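You operate a simulated robot arm through the tools that you are given. There is no shell and no other tool. Be economical: measure what you need, move in short steps, check, and stop when the job is done.

You run a simulated robot arm. Do the job below in one go: nothing can be reset, and whatever is moved stays where it is left.

JOB
Polish the tarnish off the brass plate, then close the tin.
Fine: pad back in its place. Set down upright: polishing pad. What is to be rubbed or washed off counts as gone when no trace of it is left.

The check looks at the end state, three seconds after you hand in, the way a careful person would. Anything else that was tipped, shoved, dropped, spilled or broken makes it a failure.

ROBOT AND FRAMES
A 6-joint arm with a two-finger parallel gripper, fixed in place. Base frame: the origin is at the foot of the arm, x ahead of it, y to its left, z up; the work surface is at about z = 0.76. Lengths are in m, angles in degrees, forces in N, time in s.
With the tool pointing down near the work surface it reaches from about 0.26 to 0.68 m from the base axis. Its first joint turns from -66.0 to 66.0 degrees. Payload 2.9 kg.
The tool frame sits at the grasp point between the pads (the TCP): z along the fingers, y along the line on which they close. The tips reach 0.03 m beyond it. Largest opening 0.11 m; finger width 0.02, thickness 0.01; the body of the gripper, 0.048 by 0.112 m, starts 0.055 m behind the TCP.
Orientation is that of the tool frame in the base frame, as a unit quaternion [w, x, y, z]. With the fingers straight down and closing along the base's y, the tool's x points along the base's -x, its y along +y and its z along -z.

CONTROLS
- The arm moves only by the tool move_arm. Its argument "series" is a list of rows, each a list of 6 numbers: the shift along the tool's x, y, z in m, then the turn, a rotation vector about the tool's x, y, z in degrees. In form: [[x, y, z, wx, wy, wz], ...]. A call has 1 to 12 rows; each row is the pose to reach, as a shift and turn from the pose commanded when the call began, along the tool's axes at that moment. "jaw" is the finger opening in m, from 0 to 0.11, set as the call begins (left out, the last holds). A row lasts 0.2 s, in which the tool goes at most 0.05 m and 8.6 degrees; a call with a longer step from one row to the next is refused whole, and so is a gripper value outside its range. Where a pose cannot be reached the arm comes as near as it can. A force on the tool above 40 N (or 10 N above the force at the start of the call, whichever is more), or a blocked arm, ends the call early, and 0.2 s more pass. The fingers move at their own pace (about 0.108 m/s each) and stop on an object; they squeeze with about 31 N. The grip force told is the motor's: it shows also when the fingers shut on nothing. Time passes only in rows, and 0.2 s behind the last, so rows that repeat a pose let the fingers close. It gives the time, the measured TCP pose, the force on the tool (base axes), the opening and the grip force at its end, in the units of the frame above (readings bear some noise), with the torque about the TCP (base axes, N m) and any sound that the robot's microphone picked up.
- Cameras (640 x 400 px; columns grow to the right, rows downward): "scene" is fixed at [0.0777, 0.4164, 1.398]; the picture's right is [-0.82, -0.58, 0.00], its down [-0.28, 0.40, -0.87] and it looks along [0.50, -0.71, -0.49] (base axes); focal length 354 px, centre (320, 200). "wrist" rides on the gripper at [0.072, 0.017, -0.103] in the tool frame; the picture's right is [-0.23, 0.97, 0.00], its down [-0.76, -0.18, -0.62] and it looks along [-0.61, -0.14, 0.78] (tool axes); focal length 222 px, centre (320, 200). There is no depth. A picture from a camera that has moved, and an enlarged one, comes with that camera's place and axes in the base frame and with its lens. The place of the scene camera against the robot may be out by one fixed shift of up to 0.018 m in any direction.
- grab_frame(camera): a new picture of that camera. The clock stands still meanwhile.
- inspect(camera, box): a new picture of the part [left, top, right, bottom] of that camera's present view, enlarged. The clock stands still meanwhile.
- hand_in(): hands the job in; it is judged then, once.

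Go step by step. Nothing tells you positions but the pictures and the camera data: compare them with the known pose of the tool, close in by small moves and look again before you grip or let go. The budget is 120 turns and 84 pictures, counting those below and the enlarged ones. Unless the task says otherwise, let go and move clear before handing in, and close with one line.

The tools are called as name(argument=value, ...) on one line, values as JSON. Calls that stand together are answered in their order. move_arm: Moves the arm, as the interface text tells. Its arguments: {"type":"object","properties":{"series":{"type":"array","items":{"type":"array","items":{"type":"number"}}},"jaw":{"type":"number"}},"required":["series"]} The other tools are called the same way: grab_frame (camera) takes a picture; inspect (camera, box) takes an enlarged picture of a part of a camera's view; hand_in () hands the job in.

At the start:

```text
clock: 0.0
ee_pos: [0.393, -0.2384, 1.2122]
orientation: [0.0, 0.0, 1.0, 0.0]
force: [-0.6, 0.1, -0.2]
torque: [0.0, 0.03, -0.02]
gripper_width: 0.1101
grasp_force: 0.0
```

scene: 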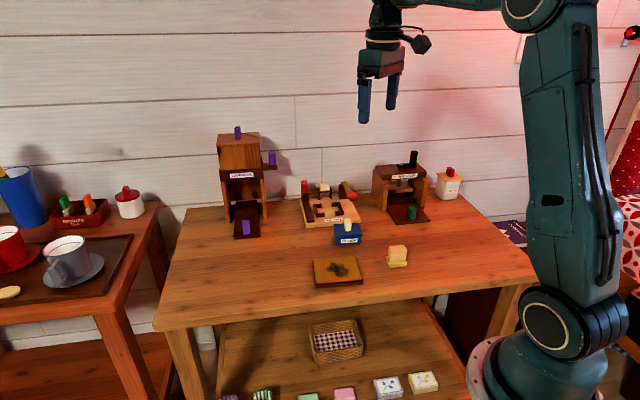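
wrist: 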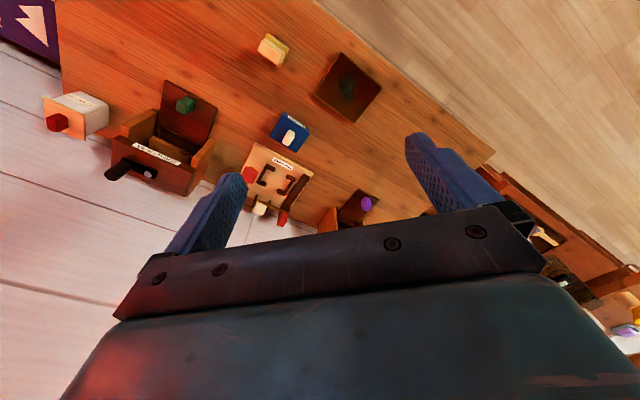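

I see a table with a brass plate, a yellow/cream pad-like block, a blue box with white knob, and several other fixtures. I'll look closer before moving.

inspect(camera="scene", box=[290, 200, 430, 300])

inspect(camera="scene", box=[200, 115, 480, 290])

inspect(camera="wrist", box=[220, 20, 400, 230])

```text
4.00 times, centred on (360, 250) of scene
camera zoom: at [0.0777, 0.4164, 1.398], right [-0.82, -0.58, 0.0], down [-0.28, 0.4, -0.87], along [0.5, -0.71, -0.49], focal length 1415 px, centre (160, 0)
```

zoom: 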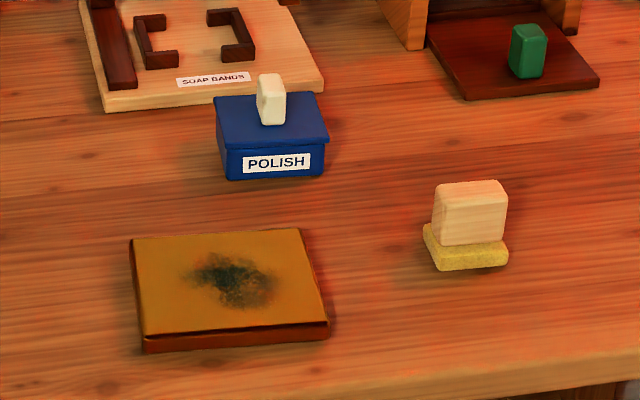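

```text
2.29 times, centred on (340, 202) of scene
camera zoom: at [0.0777, 0.4164, 1.398], right [-0.82, -0.58, 0.0], down [-0.28, 0.4, -0.87], along [0.5, -0.71, -0.49], focal length 808 px, centre (274, 194)
```

zoom: 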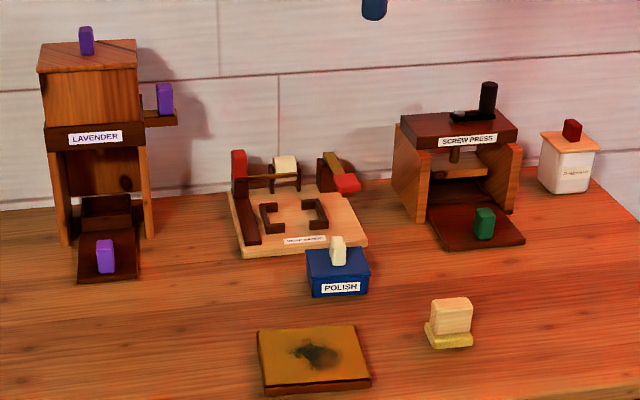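

```text
1.90 times, centred on (310, 125) of wrist
camera zoom: at [0.3192, -0.2198, 1.3147], right [0.23, 0.97, 0.0], down [0.76, -0.18, 0.62], along [0.61, -0.14, -0.78], focal length 423 px, centre (339, 343)
```

zoom: 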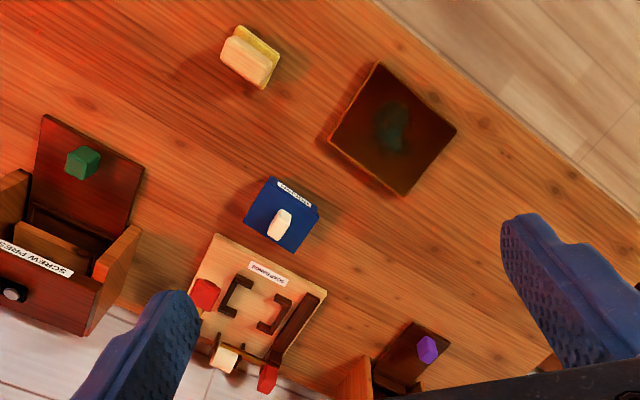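

The pad sits around (0.335,-0.31), the plate's centre is near (0.445,-0.185) and rotated about 41°, and the tin is near (0.50,-0.33) with its lid on. I'll lower the camera toward the tin for a better look.

move_arm(series=[[-0.01, -0.012, 0.042, 0, 0, 0], [-0.02, -0.024, 0.084, 0, 0, 0], [-0.03, -0.036, 0.126, 0, 0, 0], [-0.04, -0.048, 0.168, 0, 0, 0], [-0.05, -0.06, 0.212, 0, 0, 0]])

grab_frame(camera="wrist")

grab_frame(camera="scene")

```text
clock: 1.2
ee_pos: [0.4401, -0.2963, 1.0007]
orientation: [-0.001, 0.0, 1.0, -0.001]
force: [0.0, 0.3, -0.4]
torque: [0.02, 0.01, 0.01]
gripper_width: 0.1099
grasp_force: 0.1
```

```text
78 pictures are left
camera wrist: at [0.3672, -0.2795, 1.1031], right [0.23, 0.97, 0.0], down [0.76, -0.18, 0.62], along [0.61, -0.14, -0.78], focal length 222 px, centre (320, 200)
```

wrist: 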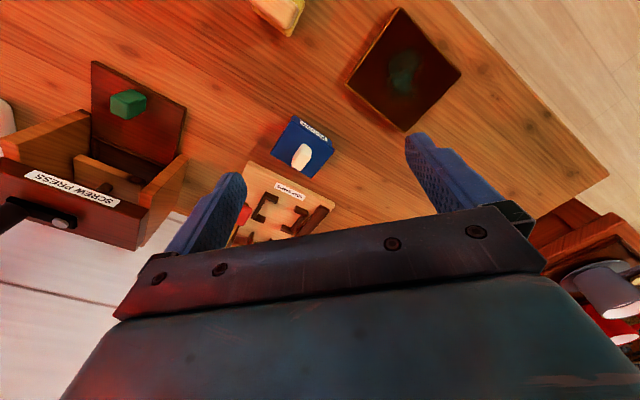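

```text
77 pictures are left
```

scene: 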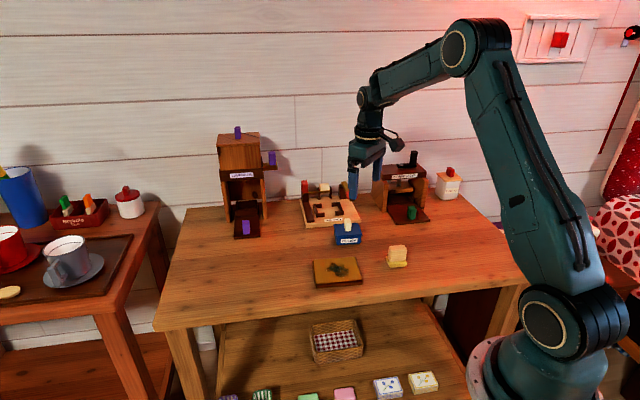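

The tin lid carries an oblong knob, and I need its orientation. I'll enlarge that part of the view.

inspect(camera="wrist", box=[250, 100, 350, 190])

inspect(camera="scene", box=[320, 205, 420, 275])

```text
4.44 times, centred on (300, 145) of wrist
camera zoom: at [0.3672, -0.2795, 1.1031], right [0.23, 0.97, 0.0], down [0.76, -0.18, 0.62], along [0.61, -0.14, -0.78], focal length 987 px, centre (409, 444)
```

zoom: 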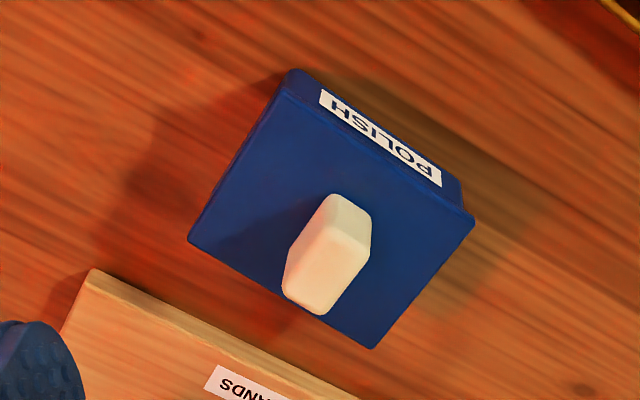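

```text
5.71 times, centred on (370, 240) of scene
camera zoom: at [0.0777, 0.4164, 1.398], right [-0.82, -0.58, 0.0], down [-0.28, 0.4, -0.87], along [0.5, -0.71, -0.49], focal length 2021 px, centre (34, -29)
```

zoom: 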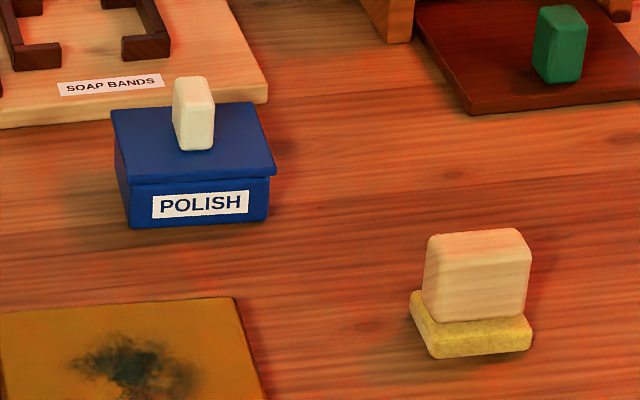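

The tin's lid is about 0.074 × 0.061 m, aligned at about 41° and centred near (0.509,-0.339). I'll move above it and yaw the tool so the fingers close along the tin's long side.

move_arm(series=[[-0.011, -0.007, 0.01, 0, 0, 8.2], [-0.022, -0.014, 0.02, 0, 0, 16.4], [-0.033, -0.021, 0.03, 0, 0, 24.6], [-0.044, -0.028, 0.04, 0, 0, 32.8], [-0.055, -0.035, 0.05, 0, 0, 41], [-0.066, -0.04, 0.06, 0, 0, 49]])

grab_frame(camera="wrist")

```text
clock: 2.6
ee_pos: [0.5073, -0.3368, 0.9421]
orientation: [0.0, 0.415, 0.91, 0.0]
force: [-0.4, -0.1, 0.2]
torque: [0.0, -0.01, -0.02]
gripper_width: 0.11
grasp_force: 0.0
```

```text
74 pictures are left
camera wrist: at [0.473, -0.2709, 1.0436], right [0.89, 0.47, 0.0], down [0.36, -0.69, 0.62], along [0.29, -0.55, -0.78], focal length 222 px, centre (320, 200)
```

wrist: 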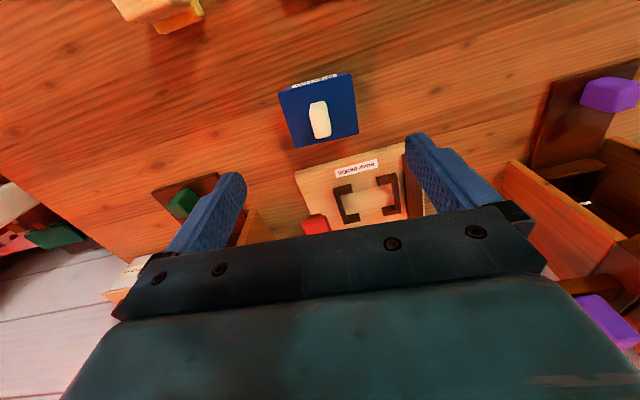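

I'm above the tin. I'll enlarge the tin and the knob from here.

inspect(camera="wrist", box=[260, 60, 380, 160])

```text
4.00 times, centred on (320, 110) of wrist
camera zoom: at [0.473, -0.2709, 1.0436], right [0.89, 0.47, 0.0], down [0.36, -0.69, 0.62], along [0.29, -0.55, -0.78], focal length 888 px, centre (320, 560)
```

zoom: 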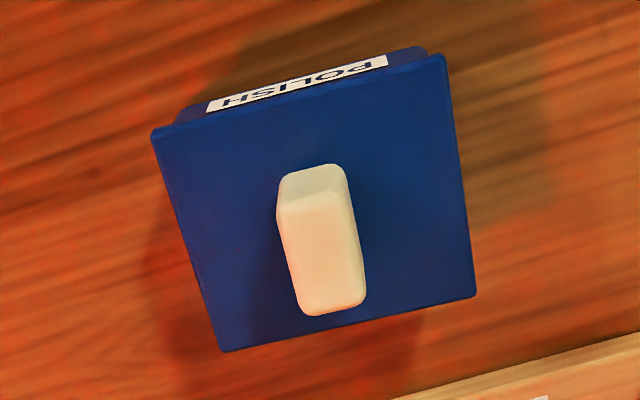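

The knob is about 0.018 wide along the closing direction and centred at (0.510,-0.339). The lid top is at z≈0.80. I'll descend with a reduced opening and check before gripping.

move_arm(jaw=0.05, series=[[0, 0, 0.03, 0, 0, 0], [0, 0, 0.06, 0, 0, 0], [0, 0, 0.085, 0, 0, 0], [0, 0, 0.1, 0, 0, 0], [0, 0, 0.1, 0, 0, 0]])

inspect(camera="wrist", box=[220, 80, 420, 220])

inspect(camera="scene", box=[300, 180, 420, 260])

```text
clock: 3.8
ee_pos: [0.509, -0.3382, 0.8432]
orientation: [-0.001, 0.415, 0.91, 0.0]
force: [0.1, -0.2, 0.2]
torque: [-0.02, 0.0, 0.02]
gripper_width: 0.0498
grasp_force: 0.1
```

```text
2.86 times, centred on (320, 150) of wrist
camera zoom: at [0.4733, -0.2714, 0.944], right [0.88, 0.47, 0.0], down [0.37, -0.69, 0.62], along [0.29, -0.55, -0.78], focal length 635 px, centre (320, 343)
```

zoom: 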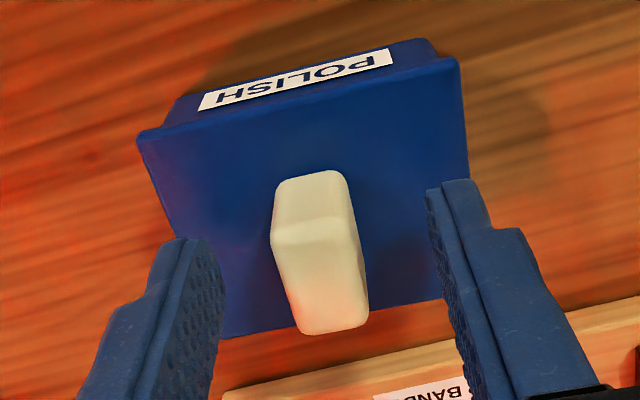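

```text
5.00 times, centred on (360, 220) of scene
camera zoom: at [0.0777, 0.4164, 1.398], right [-0.82, -0.58, 0.0], down [-0.28, 0.4, -0.87], along [0.5, -0.71, -0.49], focal length 1768 px, centre (120, 100)
```

zoom: 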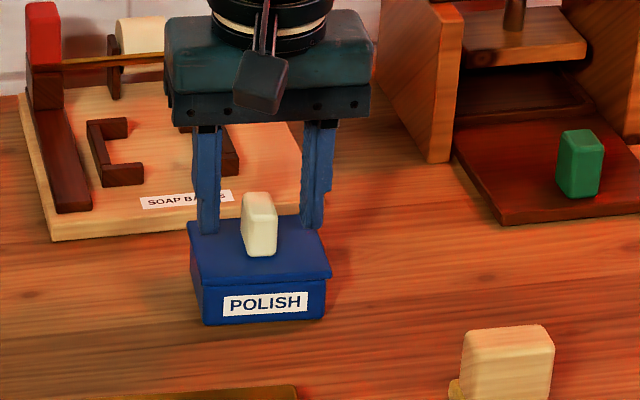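

The fingers straddle the knob. I'll go down 8 mm and close.

move_arm(series=[[0.0, 0, 0.008, 0, 0, 0]])

move_arm(jaw=0.0, series=[[0, 0, 0, 0, 0, 0], [0, 0, 0, 0, 0, 0], [0, 0, 0, 0, 0, 0]])

```text
clock: 4.2
ee_pos: [0.5095, -0.3381, 0.8343]
orientation: [0.0, 0.415, 0.91, 0.0]
force: [1.0, 0.2, 0.5]
torque: [0.0, -0.01, 0.03]
gripper_width: 0.0503
grasp_force: 0.1
```

```text
clock: 5.0
ee_pos: [0.5096, -0.3382, 0.8334]
orientation: [0.001, 0.414, 0.91, 0.0]
force: [0.3, -0.6, 0.3]
torque: [0.02, 0.01, -0.02]
gripper_width: 0.0167
grasp_force: 31.0
heard: snap
```

The grip holds at 0.0167 m, but a snap was heard. I'll look before lifting.

inspect(camera="scene", box=[300, 180, 420, 260])

inspect(camera="wrist", box=[220, 80, 420, 220])

```text
5.00 times, centred on (360, 220) of scene
camera zoom: at [0.0777, 0.4164, 1.398], right [-0.82, -0.58, 0.0], down [-0.28, 0.4, -0.87], along [0.5, -0.71, -0.49], focal length 1768 px, centre (120, 100)
```

zoom: 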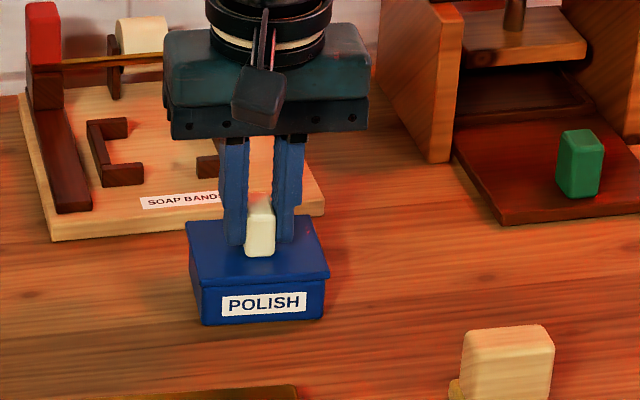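

```text
2.86 times, centred on (320, 150) of wrist
camera zoom: at [0.4739, -0.2714, 0.9354], right [0.88, 0.47, 0.0], down [0.37, -0.69, 0.62], along [0.29, -0.55, -0.78], focal length 635 px, centre (320, 343)
```

zoom: 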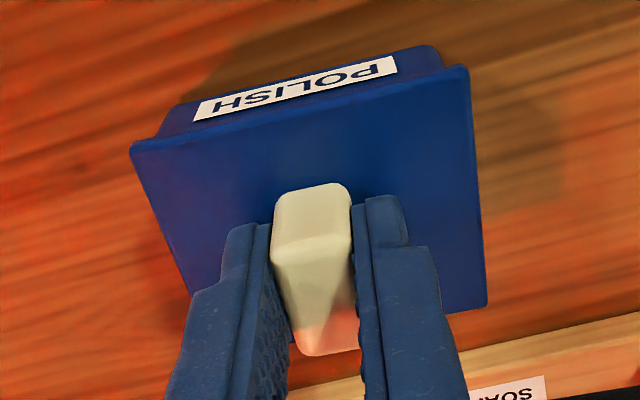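

Nothing looks broken. I'll lift slowly by 1.5 cm and watch whether the lid comes free.

move_arm(series=[[0, 0, -0.004, 0, 0, 0], [0, 0, -0.008, 0, 0, 0], [0, 0, -0.015, 0, 0, 0], [0, 0, -0.015, 0, 0, 0]])

inspect(camera="scene", box=[300, 180, 420, 260])

```text
clock: 6.0
ee_pos: [0.5081, -0.3371, 0.8477]
orientation: [0.0, 0.415, 0.91, 0.001]
force: [-0.2, -0.2, -0.3]
torque: [0.03, 0.02, -0.02]
gripper_width: 0.0166
grasp_force: 31.0
```

```text
5.00 times, centred on (360, 220) of scene
camera zoom: at [0.0777, 0.4164, 1.398], right [-0.82, -0.58, 0.0], down [-0.28, 0.4, -0.87], along [0.5, -0.71, -0.49], focal length 1768 px, centre (120, 100)
```

zoom: 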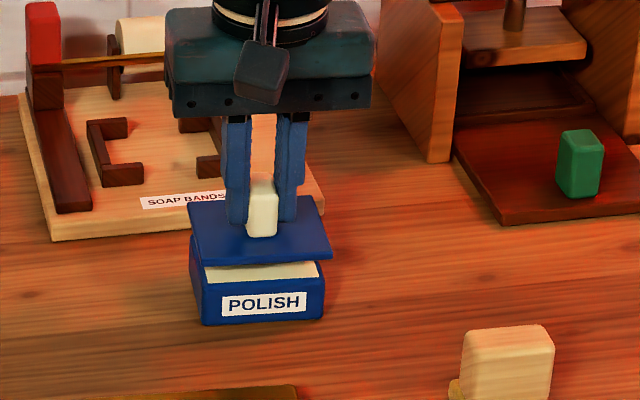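

The lid lifts off, showing cream polish inside. I'll carry it to a free spot left of the tin at about (0.583,-0.249).

move_arm(series=[[0, 0, -0.02, 0, 0, 0], [0, 0, -0.045, 0, 0, 0], [0.005, 0.03, -0.045, 0, 0, 0], [0.012, 0.07, -0.045, 0, 0, 0], [0.019, 0.114, -0.045, 0, 0, 0], [0.019, 0.114, -0.045, 0, 0, 0], [0.019, 0.114, -0.02, 0, 0, 0], [0.019, 0.114, 0.0, 0, 0, 0], [0.019, 0.114, 0.015, 0, 0, 0], [0.019, 0.114, 0.03, 0, 0, 0]])

inspect(camera="scene", box=[260, 180, 400, 280])

grab_frame(camera="wrist")

```text
clock: 8.2
ee_pos: [0.5835, -0.2467, 0.8173]
orientation: [0.001, 0.415, 0.91, 0.0]
force: [0.1, 0.6, 0.1]
torque: [-0.02, 0.01, -0.04]
gripper_width: 0.017
grasp_force: 31.0
```

```text
4.00 times, centred on (330, 230) of scene
camera zoom: at [0.0777, 0.4164, 1.398], right [-0.82, -0.58, 0.0], down [-0.28, 0.4, -0.87], along [0.5, -0.71, -0.49], focal length 1415 px, centre (280, 80)
```

zoom: 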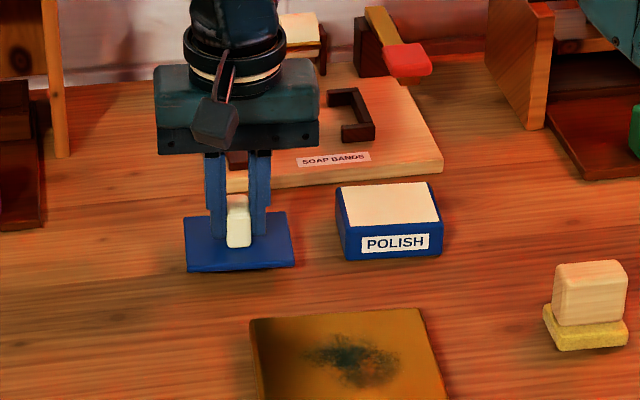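

```text
66 pictures are left
camera wrist: at [0.5476, -0.1808, 0.92], right [0.88, 0.47, 0.0], down [0.37, -0.69, 0.62], along [0.29, -0.55, -0.78], focal length 222 px, centre (320, 200)
```

wrist: 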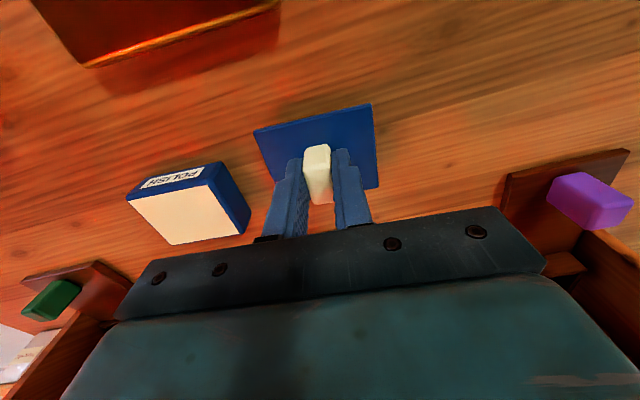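

The spot is clear. I'll lower slowly to contact.

move_arm(series=[[0, 0, 0.005, 0, 0, 0], [0, 0, 0.01, 0, 0, 0]])

move_arm(series=[[0, 0, 0.002, 0, 0, 0], [0, 0, 0.003, 0, 0, 0]])

move_arm(series=[[0, 0, 0.001, 0, 0, 0], [0, 0, 0.002, 0, 0, 0]])

```text
clock: 8.8
ee_pos: [0.5816, -0.2463, 0.8067]
orientation: [0.0, 0.415, 0.91, 0.0]
force: [0.2, -0.5, -0.1]
torque: [0.02, -0.02, 0.0]
gripper_width: 0.0166
grasp_force: 30.9
```

```text
clock: 9.4
ee_pos: [0.5808, -0.2477, 0.8049]
orientation: [-0.001, 0.415, 0.91, 0.001]
force: [0.0, 0.2, -0.8]
torque: [0.0, 0.0, 0.0]
gripper_width: 0.0167
grasp_force: 30.9
```

```text
clock: 10.0
ee_pos: [0.5826, -0.2488, 0.8032]
orientation: [0.0, 0.415, 0.91, 0.0]
force: [-0.5, -0.3, 0.8]
torque: [-0.06, 0.02, -0.02]
gripper_width: 0.0167
grasp_force: 31.2
```

move_arm(series=[[0, 0, 0.001, 0, 0, 0], [0, 0, 0.002, 0, 0, 0]])

inspect(camera="scene", box=[290, 215, 350, 255])

```text
clock: 10.6
ee_pos: [0.5821, -0.2473, 0.8035]
orientation: [0.001, 0.415, 0.91, 0.001]
force: [-4.4, 2.9, 14.4]
torque: [0.12, 0.22, -0.05]
gripper_width: 0.0169
grasp_force: 30.7
```

```text
10.00 times, centred on (320, 235) of scene
camera zoom: at [0.0773, 0.4166, 1.3979], right [-0.82, -0.58, 0.0], down [-0.28, 0.4, -0.87], along [0.5, -0.71, -0.49], focal length 3536 px, centre (320, -150)
```

zoom: 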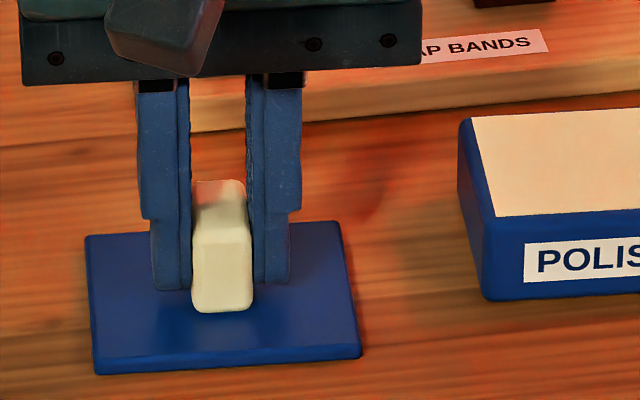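

The lid is in contact with the table. I'll ease up slightly, release and rise, then look at the pad.

move_arm(series=[[0, 0, -0.002, 0, 0, 0], [0, 0, -0.002, 0, 0, 0]])

move_arm(jaw=0.05, series=[[0, 0, 0, 0, 0, 0], [0, 0, 0, 0, 0, 0], [0, 0, -0.03, 0, 0, 0], [0, 0, -0.07, 0, 0, 0], [0, 0, -0.1, 0, 0, 0]])

inspect(camera="scene", box=[280, 200, 420, 300])

grab_frame(camera="wrist")

```text
clock: 11.2
ee_pos: [0.5823, -0.248, 0.8015]
orientation: [0.001, 0.414, 0.91, 0.0]
force: [3.5, 0.6, 6.3]
torque: [0.0, -0.11, 0.02]
gripper_width: 0.0165
grasp_force: 31.1
```

```text
clock: 12.4
ee_pos: [0.5815, -0.2495, 0.9024]
orientation: [0.0, 0.415, 0.91, 0.0]
force: [0.1, 0.5, -0.1]
torque: [0.01, -0.01, -0.03]
gripper_width: 0.0501
grasp_force: 0.1
```

```text
4.00 times, centred on (350, 250) of scene
camera zoom: at [0.0777, 0.4164, 1.398], right [-0.82, -0.58, 0.0], down [-0.28, 0.4, -0.87], along [0.5, -0.71, -0.49], focal length 1415 px, centre (200, 0)
```

zoom: 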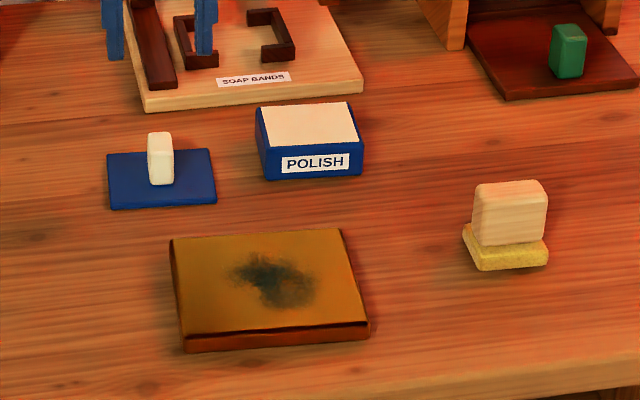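

```text
63 pictures are left
camera wrist: at [0.546, -0.1824, 1.0042], right [0.88, 0.47, 0.0], down [0.37, -0.69, 0.62], along [0.29, -0.55, -0.78], focal length 222 px, centre (320, 200)
```

wrist: 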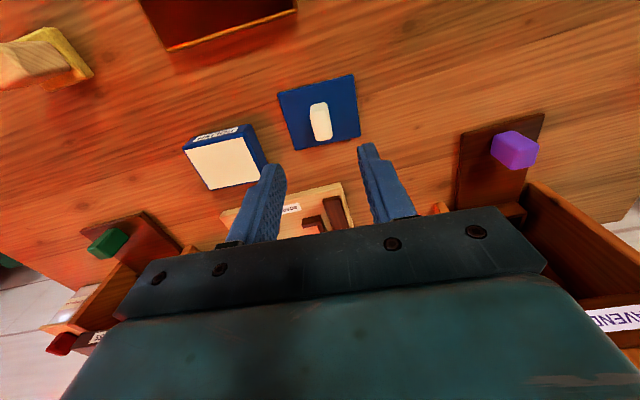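

The lid is down flat. Next I'll go above the pad for a close look.

move_arm(series=[[0.02, -0.038, -0.01, 0, 0, 0], [0.04, -0.076, -0.02, 0, 0, 0], [0.06, -0.114, -0.03, 0, 0, 0], [0.08, -0.152, -0.04, 0, 0, 0], [0.1, -0.19, -0.04, 0, 0, 0], [0.117, -0.227, -0.04, 0, 0, 0], [0.117, -0.227, -0.04, 0, 0, 0]])

grab_frame(camera="wrist")

inspect(camera="wrist", box=[250, 50, 390, 160])

```text
clock: 14.0
ee_pos: [0.3303, -0.309, 0.9407]
orientation: [0.0, 0.415, 0.91, 0.0]
force: [0.6, 0.2, 0.6]
torque: [0.01, -0.01, -0.02]
gripper_width: 0.0498
grasp_force: 0.0
```

```text
62 pictures are left
camera wrist: at [0.2962, -0.2429, 1.0434], right [0.88, 0.47, 0.0], down [0.37, -0.69, 0.62], along [0.29, -0.55, -0.78], focal length 222 px, centre (320, 200)
```

wrist: 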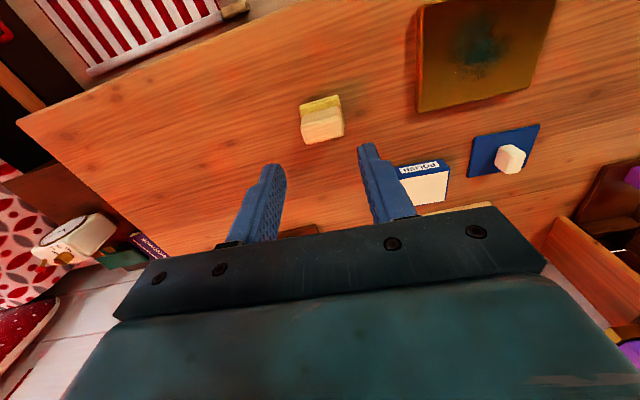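

```text
3.64 times, centred on (320, 105) of wrist
camera zoom: at [0.2962, -0.2429, 1.0434], right [0.88, 0.47, 0.0], down [0.37, -0.69, 0.62], along [0.29, -0.55, -0.78], focal length 808 px, centre (320, 546)
```

zoom: 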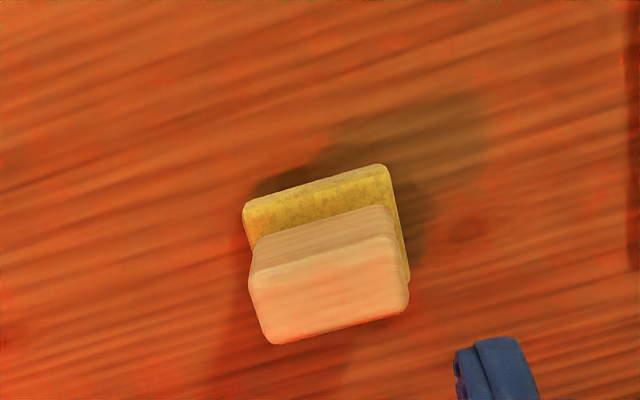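

The pad's handle is about 0.043 × 0.021 m, its top centre is near (0.340,-0.321), and it's aligned with the gripper. I'll open wider, shift over it and descend part way.

move_arm(jaw=0.075, series=[[-0.008, 0, 0.02, 0, 0, 0], [-0.016, 0, 0.05, 0, 0, 0], [-0.016, 0, 0.08, 0, 0, 0], [-0.016, 0, 0.08, 0, 0, 0]])

inspect(camera="wrist", box=[220, 60, 420, 220])

inspect(camera="scene", box=[350, 205, 440, 280])

```text
clock: 15.0
ee_pos: [0.3426, -0.3184, 0.8627]
orientation: [0.0, 0.415, 0.91, 0.0]
force: [-0.4, -0.8, -0.2]
torque: [0.02, -0.03, 0.0]
gripper_width: 0.0747
grasp_force: 0.1
```

```text
2.50 times, centred on (320, 140) of wrist
camera zoom: at [0.3066, -0.2537, 0.9643], right [0.88, 0.47, 0.0], down [0.37, -0.69, 0.62], along [0.29, -0.55, -0.78], focal length 555 px, centre (320, 350)
```

zoom: 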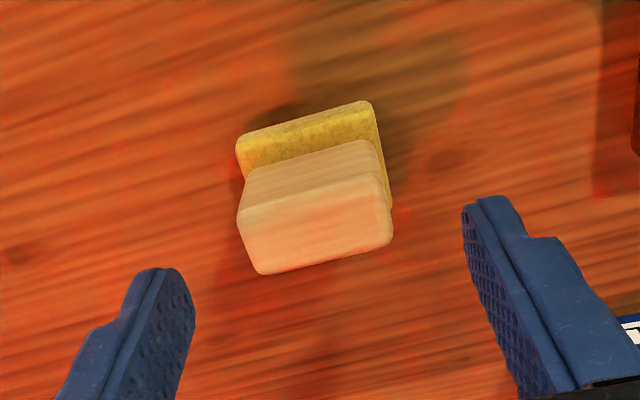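

```text
5.33 times, centred on (395, 242) of scene
camera zoom: at [0.0777, 0.4164, 1.398], right [-0.82, -0.58, 0.0], down [-0.28, 0.4, -0.87], along [0.5, -0.71, -0.49], focal length 1886 px, centre (-80, -27)
```

zoom: 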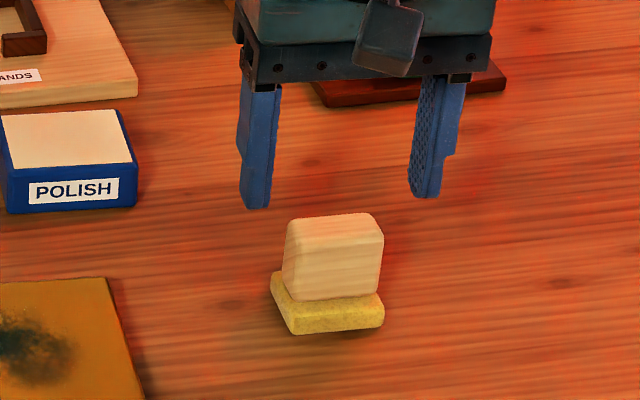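

The alignment is good. I'll descend to z≈0.812 so the tips stay clear of the sponge, then grip.

move_arm(series=[[-0.001, -0.001, 0.02, 0, 0, 0], [-0.001, -0.001, 0.04, 0, 0, 0], [-0.001, -0.001, 0.05, 0, 0, 0], [-0.001, -0.001, 0.05, 0, 0, 0]])

inspect(camera="scene", box=[350, 205, 440, 280])

inspect(camera="wrist", box=[220, 60, 420, 220])

```text
clock: 16.0
ee_pos: [0.3432, -0.3217, 0.8129]
orientation: [0.0, 0.415, 0.91, -0.001]
force: [0.3, 0.2, -0.2]
torque: [-0.01, 0.0, 0.01]
gripper_width: 0.0752
grasp_force: 0.0
```

```text
5.33 times, centred on (395, 242) of scene
camera zoom: at [0.0777, 0.4164, 1.398], right [-0.82, -0.58, 0.0], down [-0.28, 0.4, -0.87], along [0.5, -0.71, -0.49], focal length 1886 px, centre (-80, -27)
```

zoom: 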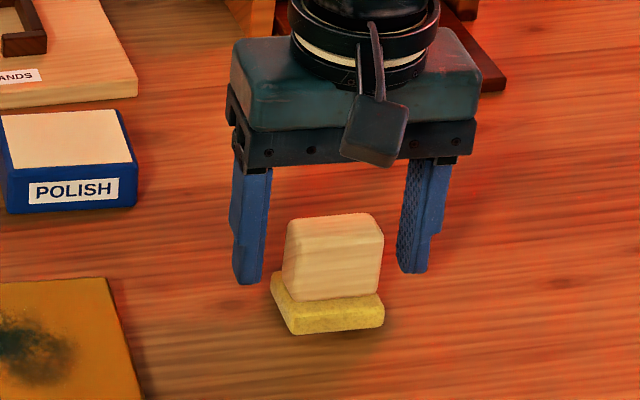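

```text
2.50 times, centred on (320, 140) of wrist
camera zoom: at [0.3075, -0.256, 0.9152], right [0.88, 0.47, 0.0], down [0.37, -0.69, 0.62], along [0.29, -0.55, -0.78], focal length 555 px, centre (320, 350)
```

zoom: 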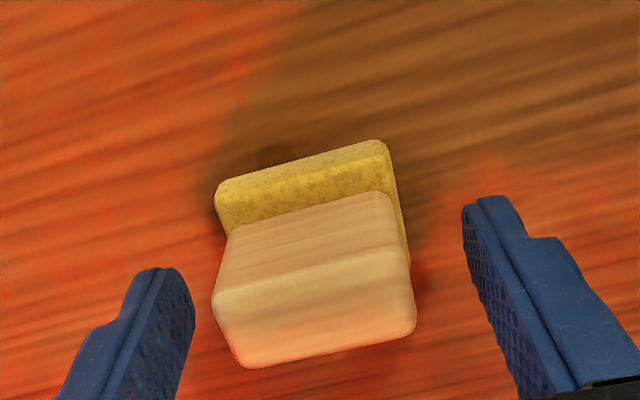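

The fingers straddle the handle almost centrally. I'll nudge 1 mm and grip.

move_arm(jaw=0.0, series=[[0, -0.0012, 0, 0, 0, 0], [0, -0.0012, 0, 0, 0, 0], [0, -0.0012, 0, 0, 0, 0], [0, -0.0012, 0, 0, 0, 0]])

move_arm(series=[[0, 0, -0.02, 0, 0, 0], [0, 0, -0.05, 0, 0, 0], [0, 0, -0.05, 0, 0, 0]])

inspect(camera="scene", box=[350, 205, 440, 280])

```text
clock: 17.0
ee_pos: [0.341, -0.3232, 0.8137]
orientation: [0.0, 0.414, 0.91, 0.0]
force: [0.9, 0.1, 2.9]
torque: [0.03, 0.04, -0.02]
gripper_width: 0.0457
grasp_force: 30.5
```

```text
clock: 17.8
ee_pos: [0.343, -0.3239, 0.8622]
orientation: [0.0, 0.414, 0.91, 0.0]
force: [0.5, -0.9, 0.2]
torque: [0.02, -0.02, 0.03]
gripper_width: 0.0454
grasp_force: 31.2
```

```text
5.33 times, centred on (395, 242) of scene
camera zoom: at [0.0777, 0.4164, 1.398], right [-0.82, -0.58, 0.0], down [-0.28, 0.4, -0.87], along [0.5, -0.71, -0.49], focal length 1886 px, centre (-80, -27)
```

zoom: 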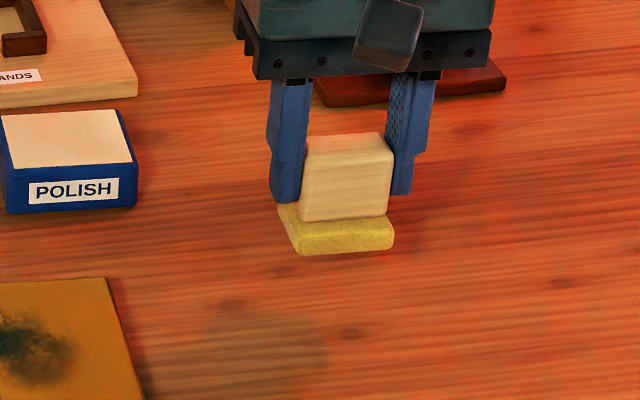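

The pad is held. I'll carry it above the tin and dip it gently onto the polish.

move_arm(series=[[0, 0, -0.03, 0, 0, 0], [-0.03, 0.029, -0.038, 0, 0, 0], [-0.06, 0.058, -0.038, 0, 0, 0], [-0.09, 0.087, -0.038, 0, 0, 0], [-0.1194, 0.1156, -0.038, 0, 0, 0], [-0.1194, 0.1156, -0.02, 0, 0, 0], [-0.1194, 0.1156, 0.005, 0, 0, 0], [-0.1194, 0.1156, 0.005, 0, 0, 0]])

inspect(camera="scene", box=[300, 190, 400, 265])

inspect(camera="wrist", box=[220, 60, 420, 220])

```text
clock: 19.6
ee_pos: [0.5087, -0.3368, 0.859]
orientation: [-0.001, 0.415, 0.91, 0.001]
force: [0.2, -0.5, -0.6]
torque: [-0.02, -0.02, 0.03]
gripper_width: 0.0452
grasp_force: 30.8
```

```text
5.33 times, centred on (350, 228) of scene
camera zoom: at [0.0777, 0.4164, 1.398], right [-0.82, -0.58, 0.0], down [-0.28, 0.4, -0.87], along [0.5, -0.71, -0.49], focal length 1886 px, centre (160, 53)
```

zoom: 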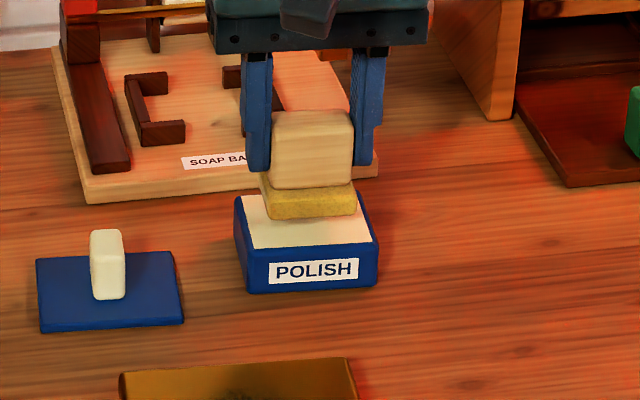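

```text
2.50 times, centred on (320, 140) of wrist
camera zoom: at [0.4734, -0.2701, 0.9611], right [0.88, 0.47, 0.0], down [0.37, -0.69, 0.62], along [0.29, -0.55, -0.78], focal length 555 px, centre (320, 350)
```

zoom: 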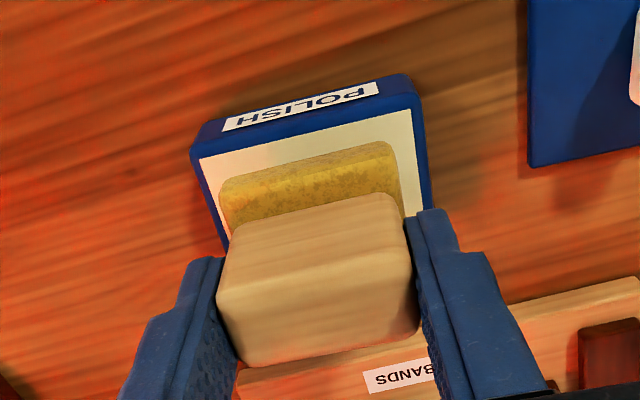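

The pad is well centred above the tin. I'll lower it in small steps.

move_arm(series=[[0, 0, 0.006, 0, 0, 0], [0, 0, 0.012, 0, 0, 0]])

move_arm(series=[[0, 0, 0.001, 0, 0, 0], [0, 0, 0.002, 0, 0, 0]])

move_arm(series=[[0, 0, 0.001, 0, 0, 0], [0, 0, 0.0015, 0, 0, 0]])

```text
clock: 20.2
ee_pos: [0.5073, -0.3374, 0.8472]
orientation: [0.001, 0.415, 0.91, 0.0]
force: [-1.0, 0.0, 0.2]
torque: [0.01, 0.01, 0.0]
gripper_width: 0.0452
grasp_force: 31.6
```

```text
clock: 20.8
ee_pos: [0.5078, -0.3373, 0.8435]
orientation: [0.0, 0.415, 0.91, 0.0]
force: [-0.7, -0.2, 0.1]
torque: [-0.01, 0.0, -0.03]
gripper_width: 0.0457
grasp_force: 31.4
```

```text
clock: 21.4
ee_pos: [0.5077, -0.3371, 0.842]
orientation: [0.0, 0.414, 0.91, 0.0]
force: [-0.1, 0.7, 6.2]
torque: [0.09, 0.13, 0.0]
gripper_width: 0.0452
grasp_force: 31.4
```

The pad is pressing on the polish at 6 N. I'll hold briefly, then lift and look.

move_arm(series=[[0, 0, 0, 0, 0, 0], [0, 0, 0, 0, 0, 0], [0, 0, 0, 0, 0, 0], [0, 0, -0.01, 0, 0, 0], [0, 0, -0.04, 0, 0, 0], [0, 0, -0.06, 0, 0, 0]])

inspect(camera="scene", box=[300, 170, 400, 245])

```text
clock: 22.8
ee_pos: [0.509, -0.3382, 0.9021]
orientation: [-0.001, 0.415, 0.91, 0.0]
force: [0.1, 0.5, -0.7]
torque: [0.02, -0.01, 0.02]
gripper_width: 0.0455
grasp_force: 31.3
```

```text
5.33 times, centred on (350, 208) of scene
camera zoom: at [0.0777, 0.4164, 1.398], right [-0.82, -0.58, 0.0], down [-0.28, 0.4, -0.87], along [0.5, -0.71, -0.49], focal length 1886 px, centre (160, 160)
```

zoom: 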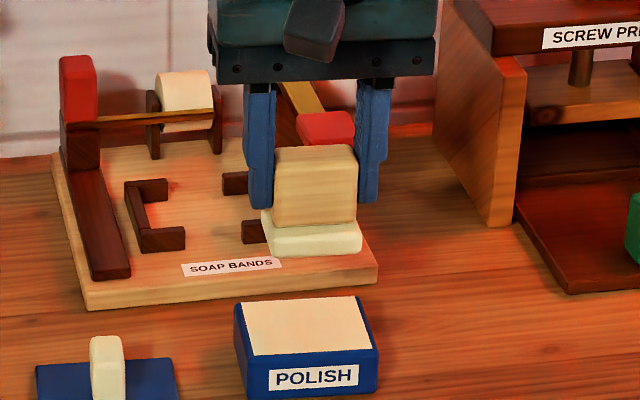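

The pad turned cream, so it's loaded with polish. Next I'll carry it above the plate and check position.

move_arm(series=[[0.04, 0.014, 0, 0, 0, 0], [0.08, 0.028, 0, 0, 0, 0], [0.12, 0.042, 0, 0, 0, 0], [0.1557, 0.0564, 0, 0, 0, 0], [0.1557, 0.0564, 0.02, 0, 0, 0], [0.1557, 0.0564, 0.02, 0, 0, 0]])

inspect(camera="wrist", box=[180, 10, 460, 220])

inspect(camera="scene", box=[280, 200, 400, 290])

```text
clock: 24.2
ee_pos: [0.4469, -0.1825, 0.8835]
orientation: [0.0, 0.415, 0.91, 0.0]
force: [-0.1, -0.4, -0.8]
torque: [0.02, 0.0, -0.01]
gripper_width: 0.0451
grasp_force: 31.0
```

```text
1.90 times, centred on (320, 115) of wrist
camera zoom: at [0.4121, -0.1155, 0.986], right [0.88, 0.47, 0.0], down [0.37, -0.69, 0.62], along [0.29, -0.55, -0.78], focal length 423 px, centre (320, 362)
```

zoom: 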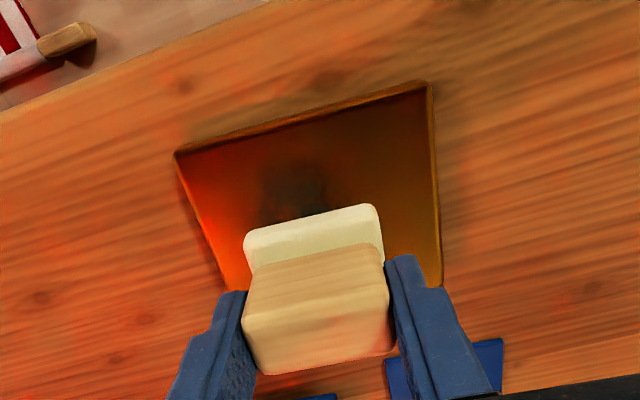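

```text
4.44 times, centred on (340, 245) of scene
camera zoom: at [0.0777, 0.4165, 1.398], right [-0.82, -0.58, 0.0], down [-0.28, 0.4, -0.87], along [0.5, -0.71, -0.49], focal length 1572 px, centre (231, 0)
```

zoom: 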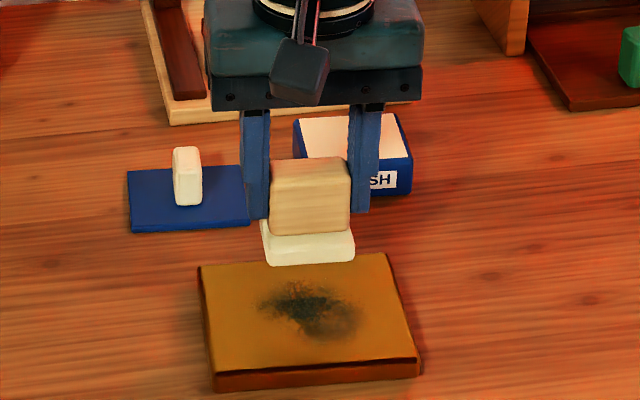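

The plate's centre is at about (0.450,-0.186) and the tarnish is within ±0.03 of it. I'll lower to contact in small steps.

move_arm(series=[[0, 0, 0.02, 0, 0, 0], [0, 0, 0.04, 0, 0, 0], [0, 0, 0.052, 0, 0, 0]])

move_arm(series=[[0, 0, 0.0015, 0, 0, 0], [0, 0, 0.003, 0, 0, 0]])

move_arm(series=[[0, 0, 0.001, 0, 0, 0], [0, 0, 0.002, 0, 0, 0]])

```text
clock: 25.0
ee_pos: [0.447, -0.1815, 0.831]
orientation: [0.0, 0.414, 0.91, 0.0]
force: [-1.9, 0.7, 4.6]
torque: [0.05, 0.09, -0.02]
gripper_width: 0.0453
grasp_force: 31.2
```

```text
clock: 25.6
ee_pos: [0.4502, -0.1821, 0.8288]
orientation: [0.002, 0.415, 0.91, 0.0]
force: [-6.9, 4.4, 28.5]
torque: [0.02, 0.12, 0.04]
gripper_width: 0.0458
grasp_force: 31.3
```

```text
clock: 26.2
ee_pos: [0.4485, -0.1823, 0.8273]
orientation: [0.002, 0.414, 0.91, 0.001]
force: [-4.9, 1.5, 28.6]
torque: [-0.06, 0.08, 0.02]
gripper_width: 0.0449
grasp_force: 30.2
```

Contact came sooner than expected and the force is 28 N. I'll back off to a light pressure.

move_arm(series=[[0, 0, -0.0015, 0, 0, 0], [0, 0, -0.0025, 0, 0, 0]])

```text
clock: 26.8
ee_pos: [0.4502, -0.1826, 0.827]
orientation: [0.001, 0.415, 0.91, 0.0]
force: [1.8, -2.8, 13.5]
torque: [-0.27, -0.27, -0.07]
gripper_width: 0.045
grasp_force: 31.3
```

I'll make a first small test stroke at about 8 N and see whether the plate stays put.

move_arm(series=[[0, 0, -0.0007, 0, 0, 0], [0, 0.012, -0.0007, 0, 0, 0], [0, 0, -0.0007, 0, 0, 0], [0, -0.012, -0.0007, 0, 0, 0], [0, 0, -0.0007, 0, 0, 0]])

inspect(camera="scene", box=[280, 200, 400, 290])

```text
clock: 28.0
ee_pos: [0.4505, -0.1821, 0.8288]
orientation: [0.0, 0.415, 0.91, 0.0]
force: [0.7, 0.4, -0.4]
torque: [0.01, -0.03, -0.01]
gripper_width: 0.0451
grasp_force: 30.6
```

```text
4.44 times, centred on (340, 245) of scene
camera zoom: at [0.0777, 0.4164, 1.398], right [-0.82, -0.58, 0.0], down [-0.28, 0.4, -0.87], along [0.5, -0.71, -0.49], focal length 1572 px, centre (231, 0)
```

zoom: 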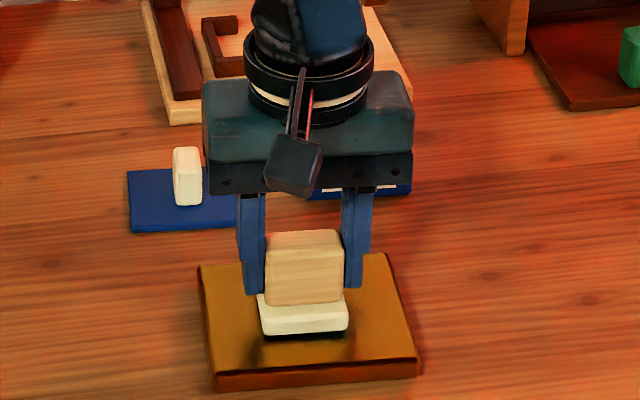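

The force has dropped to zero, and the plate didn't move. I'll press down a bit more and check the force.

move_arm(series=[[0, 0, 0.0012, 0, 0, 0], [0, 0.01, 0.0012, 0, 0, 0], [0, 0.02, 0.0012, 0, 0, 0]])

```text
clock: 28.8
ee_pos: [0.4645, -0.169, 0.8274]
orientation: [0.0, 0.416, 0.909, 0.0]
force: [-2.5, -1.4, 2.1]
torque: [-0.07, 0.03, -0.07]
gripper_width: 0.0453
grasp_force: 31.2
```

Contact is light at 2 N. I'll add 0.8 mm and start rastering.

move_arm(series=[[0, 0, 0.0008, 0, 0, 0], [0, -0.02, 0.0008, 0, 0, 0], [0, -0.042, 0.0008, 0, 0, 0], [0.01, -0.042, 0.0008, 0, 0, 0], [0.01, -0.02, 0.0008, 0, 0, 0], [0.01, 0, 0.0008, 0, 0, 0], [0.02, 0, 0.0008, 0, 0, 0], [0.02, -0.02, 0.0008, 0, 0, 0], [0.02, -0.042, 0.0008, 0, 0, 0], [0.0, -0.042, 0.0008, 0, 0, 0]])

move_arm(series=[[0, 0, 0.0, 0, 0, 0], [-0.01, 0.0, 0.0, 0, 0, 0], [-0.01, 0.022, 0, 0, 0, 0], [-0.01, 0.042, 0, 0, 0, 0], [-0.02, 0.042, 0, 0, 0, 0], [-0.02, 0.022, 0, 0, 0, 0], [-0.02, 0, 0, 0, 0, 0]])

inspect(camera="scene", box=[280, 200, 400, 290])

```text
clock: 31.0
ee_pos: [0.4309, -0.1946, 0.8261]
orientation: [-0.003, 0.415, 0.91, 0.0]
force: [-7.8, 8.4, 16.7]
torque: [0.28, 0.17, 0.0]
gripper_width: 0.0453
grasp_force: 30.4
```

```text
clock: 32.6
ee_pos: [0.446, -0.2106, 0.8268]
orientation: [0.0, 0.414, 0.91, 0.001]
force: [1.5, 2.1, 2.9]
torque: [0.03, -0.03, 0.04]
gripper_width: 0.0453
grasp_force: 30.6
```

```text
4.44 times, centred on (340, 245) of scene
camera zoom: at [0.0777, 0.4165, 1.398], right [-0.82, -0.58, 0.0], down [-0.28, 0.4, -0.87], along [0.5, -0.71, -0.49], focal length 1572 px, centre (231, 0)
```

zoom: 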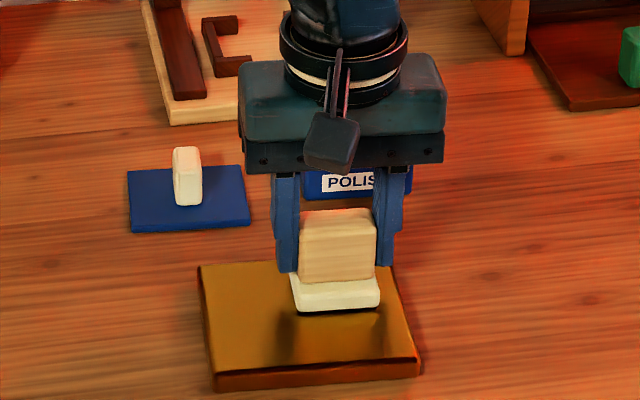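

Most of the tarnish looks gone. I'll do a second pass with slightly more pressure, then lift and inspect.

move_arm(series=[[0, 0, 0.0008, 0, 0, 0], [0, 0.022, 0.0008, 0, 0, 0], [0, 0.044, 0.0008, 0, 0, 0], [0.01, 0.044, 0.0008, 0, 0, 0], [0.01, 0.022, 0.0008, 0, 0, 0], [0.01, 0, 0.0008, 0, 0, 0], [0.02, 0, 0.0008, 0, 0, 0], [0.02, 0.022, 0.0008, 0, 0, 0], [0.02, 0.044, 0.0008, 0, 0, 0], [0.03, 0.044, 0.0008, 0, 0, 0], [0.03, 0.022, 0.0008, 0, 0, 0], [0.03, 0.0, 0.0008, 0, 0, 0]])

move_arm(series=[[0.01, 0, 0, 0, 0, 0], [0.01, 0.022, 0, 0, 0, 0], [0.01, 0.044, 0, 0, 0, 0], [0.0, 0.022, 0, 0, 0, 0], [0.0, 0.022, -0.02, 0, 0, 0], [-0.03, 0.0, -0.05, 0, 0, 0], [-0.07, -0.02, -0.07, 0, 0, 0]])

inspect(camera="scene", box=[280, 200, 400, 290])

inspect(camera="wrist", box=[180, 0, 460, 200])

```text
clock: 35.2
ee_pos: [0.4276, -0.186, 0.8251]
orientation: [0.001, 0.413, 0.911, 0.002]
force: [10.8, 9.9, 19.9]
torque: [0.48, -0.22, -0.09]
gripper_width: 0.0453
grasp_force: 31.5
```

```text
clock: 36.8
ee_pos: [0.4545, -0.2552, 0.8944]
orientation: [0.0, 0.414, 0.91, 0.0]
force: [0.1, 0.1, -1.0]
torque: [0.04, 0.03, 0.02]
gripper_width: 0.0453
grasp_force: 31.0
```

```text
4.44 times, centred on (340, 245) of scene
camera zoom: at [0.0776, 0.4165, 1.398], right [-0.82, -0.58, 0.0], down [-0.28, 0.4, -0.87], along [0.5, -0.71, -0.49], focal length 1572 px, centre (231, 0)
```

zoom: 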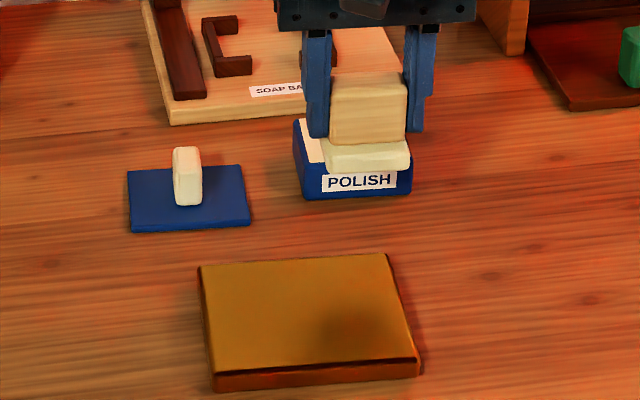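

```text
2.00 times, centred on (320, 100) of wrist
camera zoom: at [0.4194, -0.1893, 0.9965], right [0.88, 0.47, 0.0], down [0.37, -0.69, 0.62], along [0.29, -0.55, -0.78], focal length 444 px, centre (320, 400)
```

zoom: 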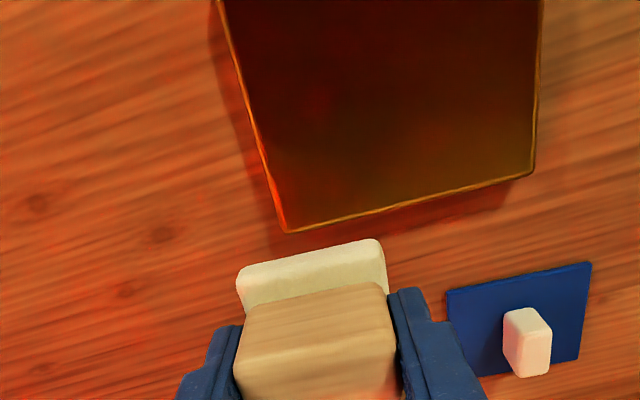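

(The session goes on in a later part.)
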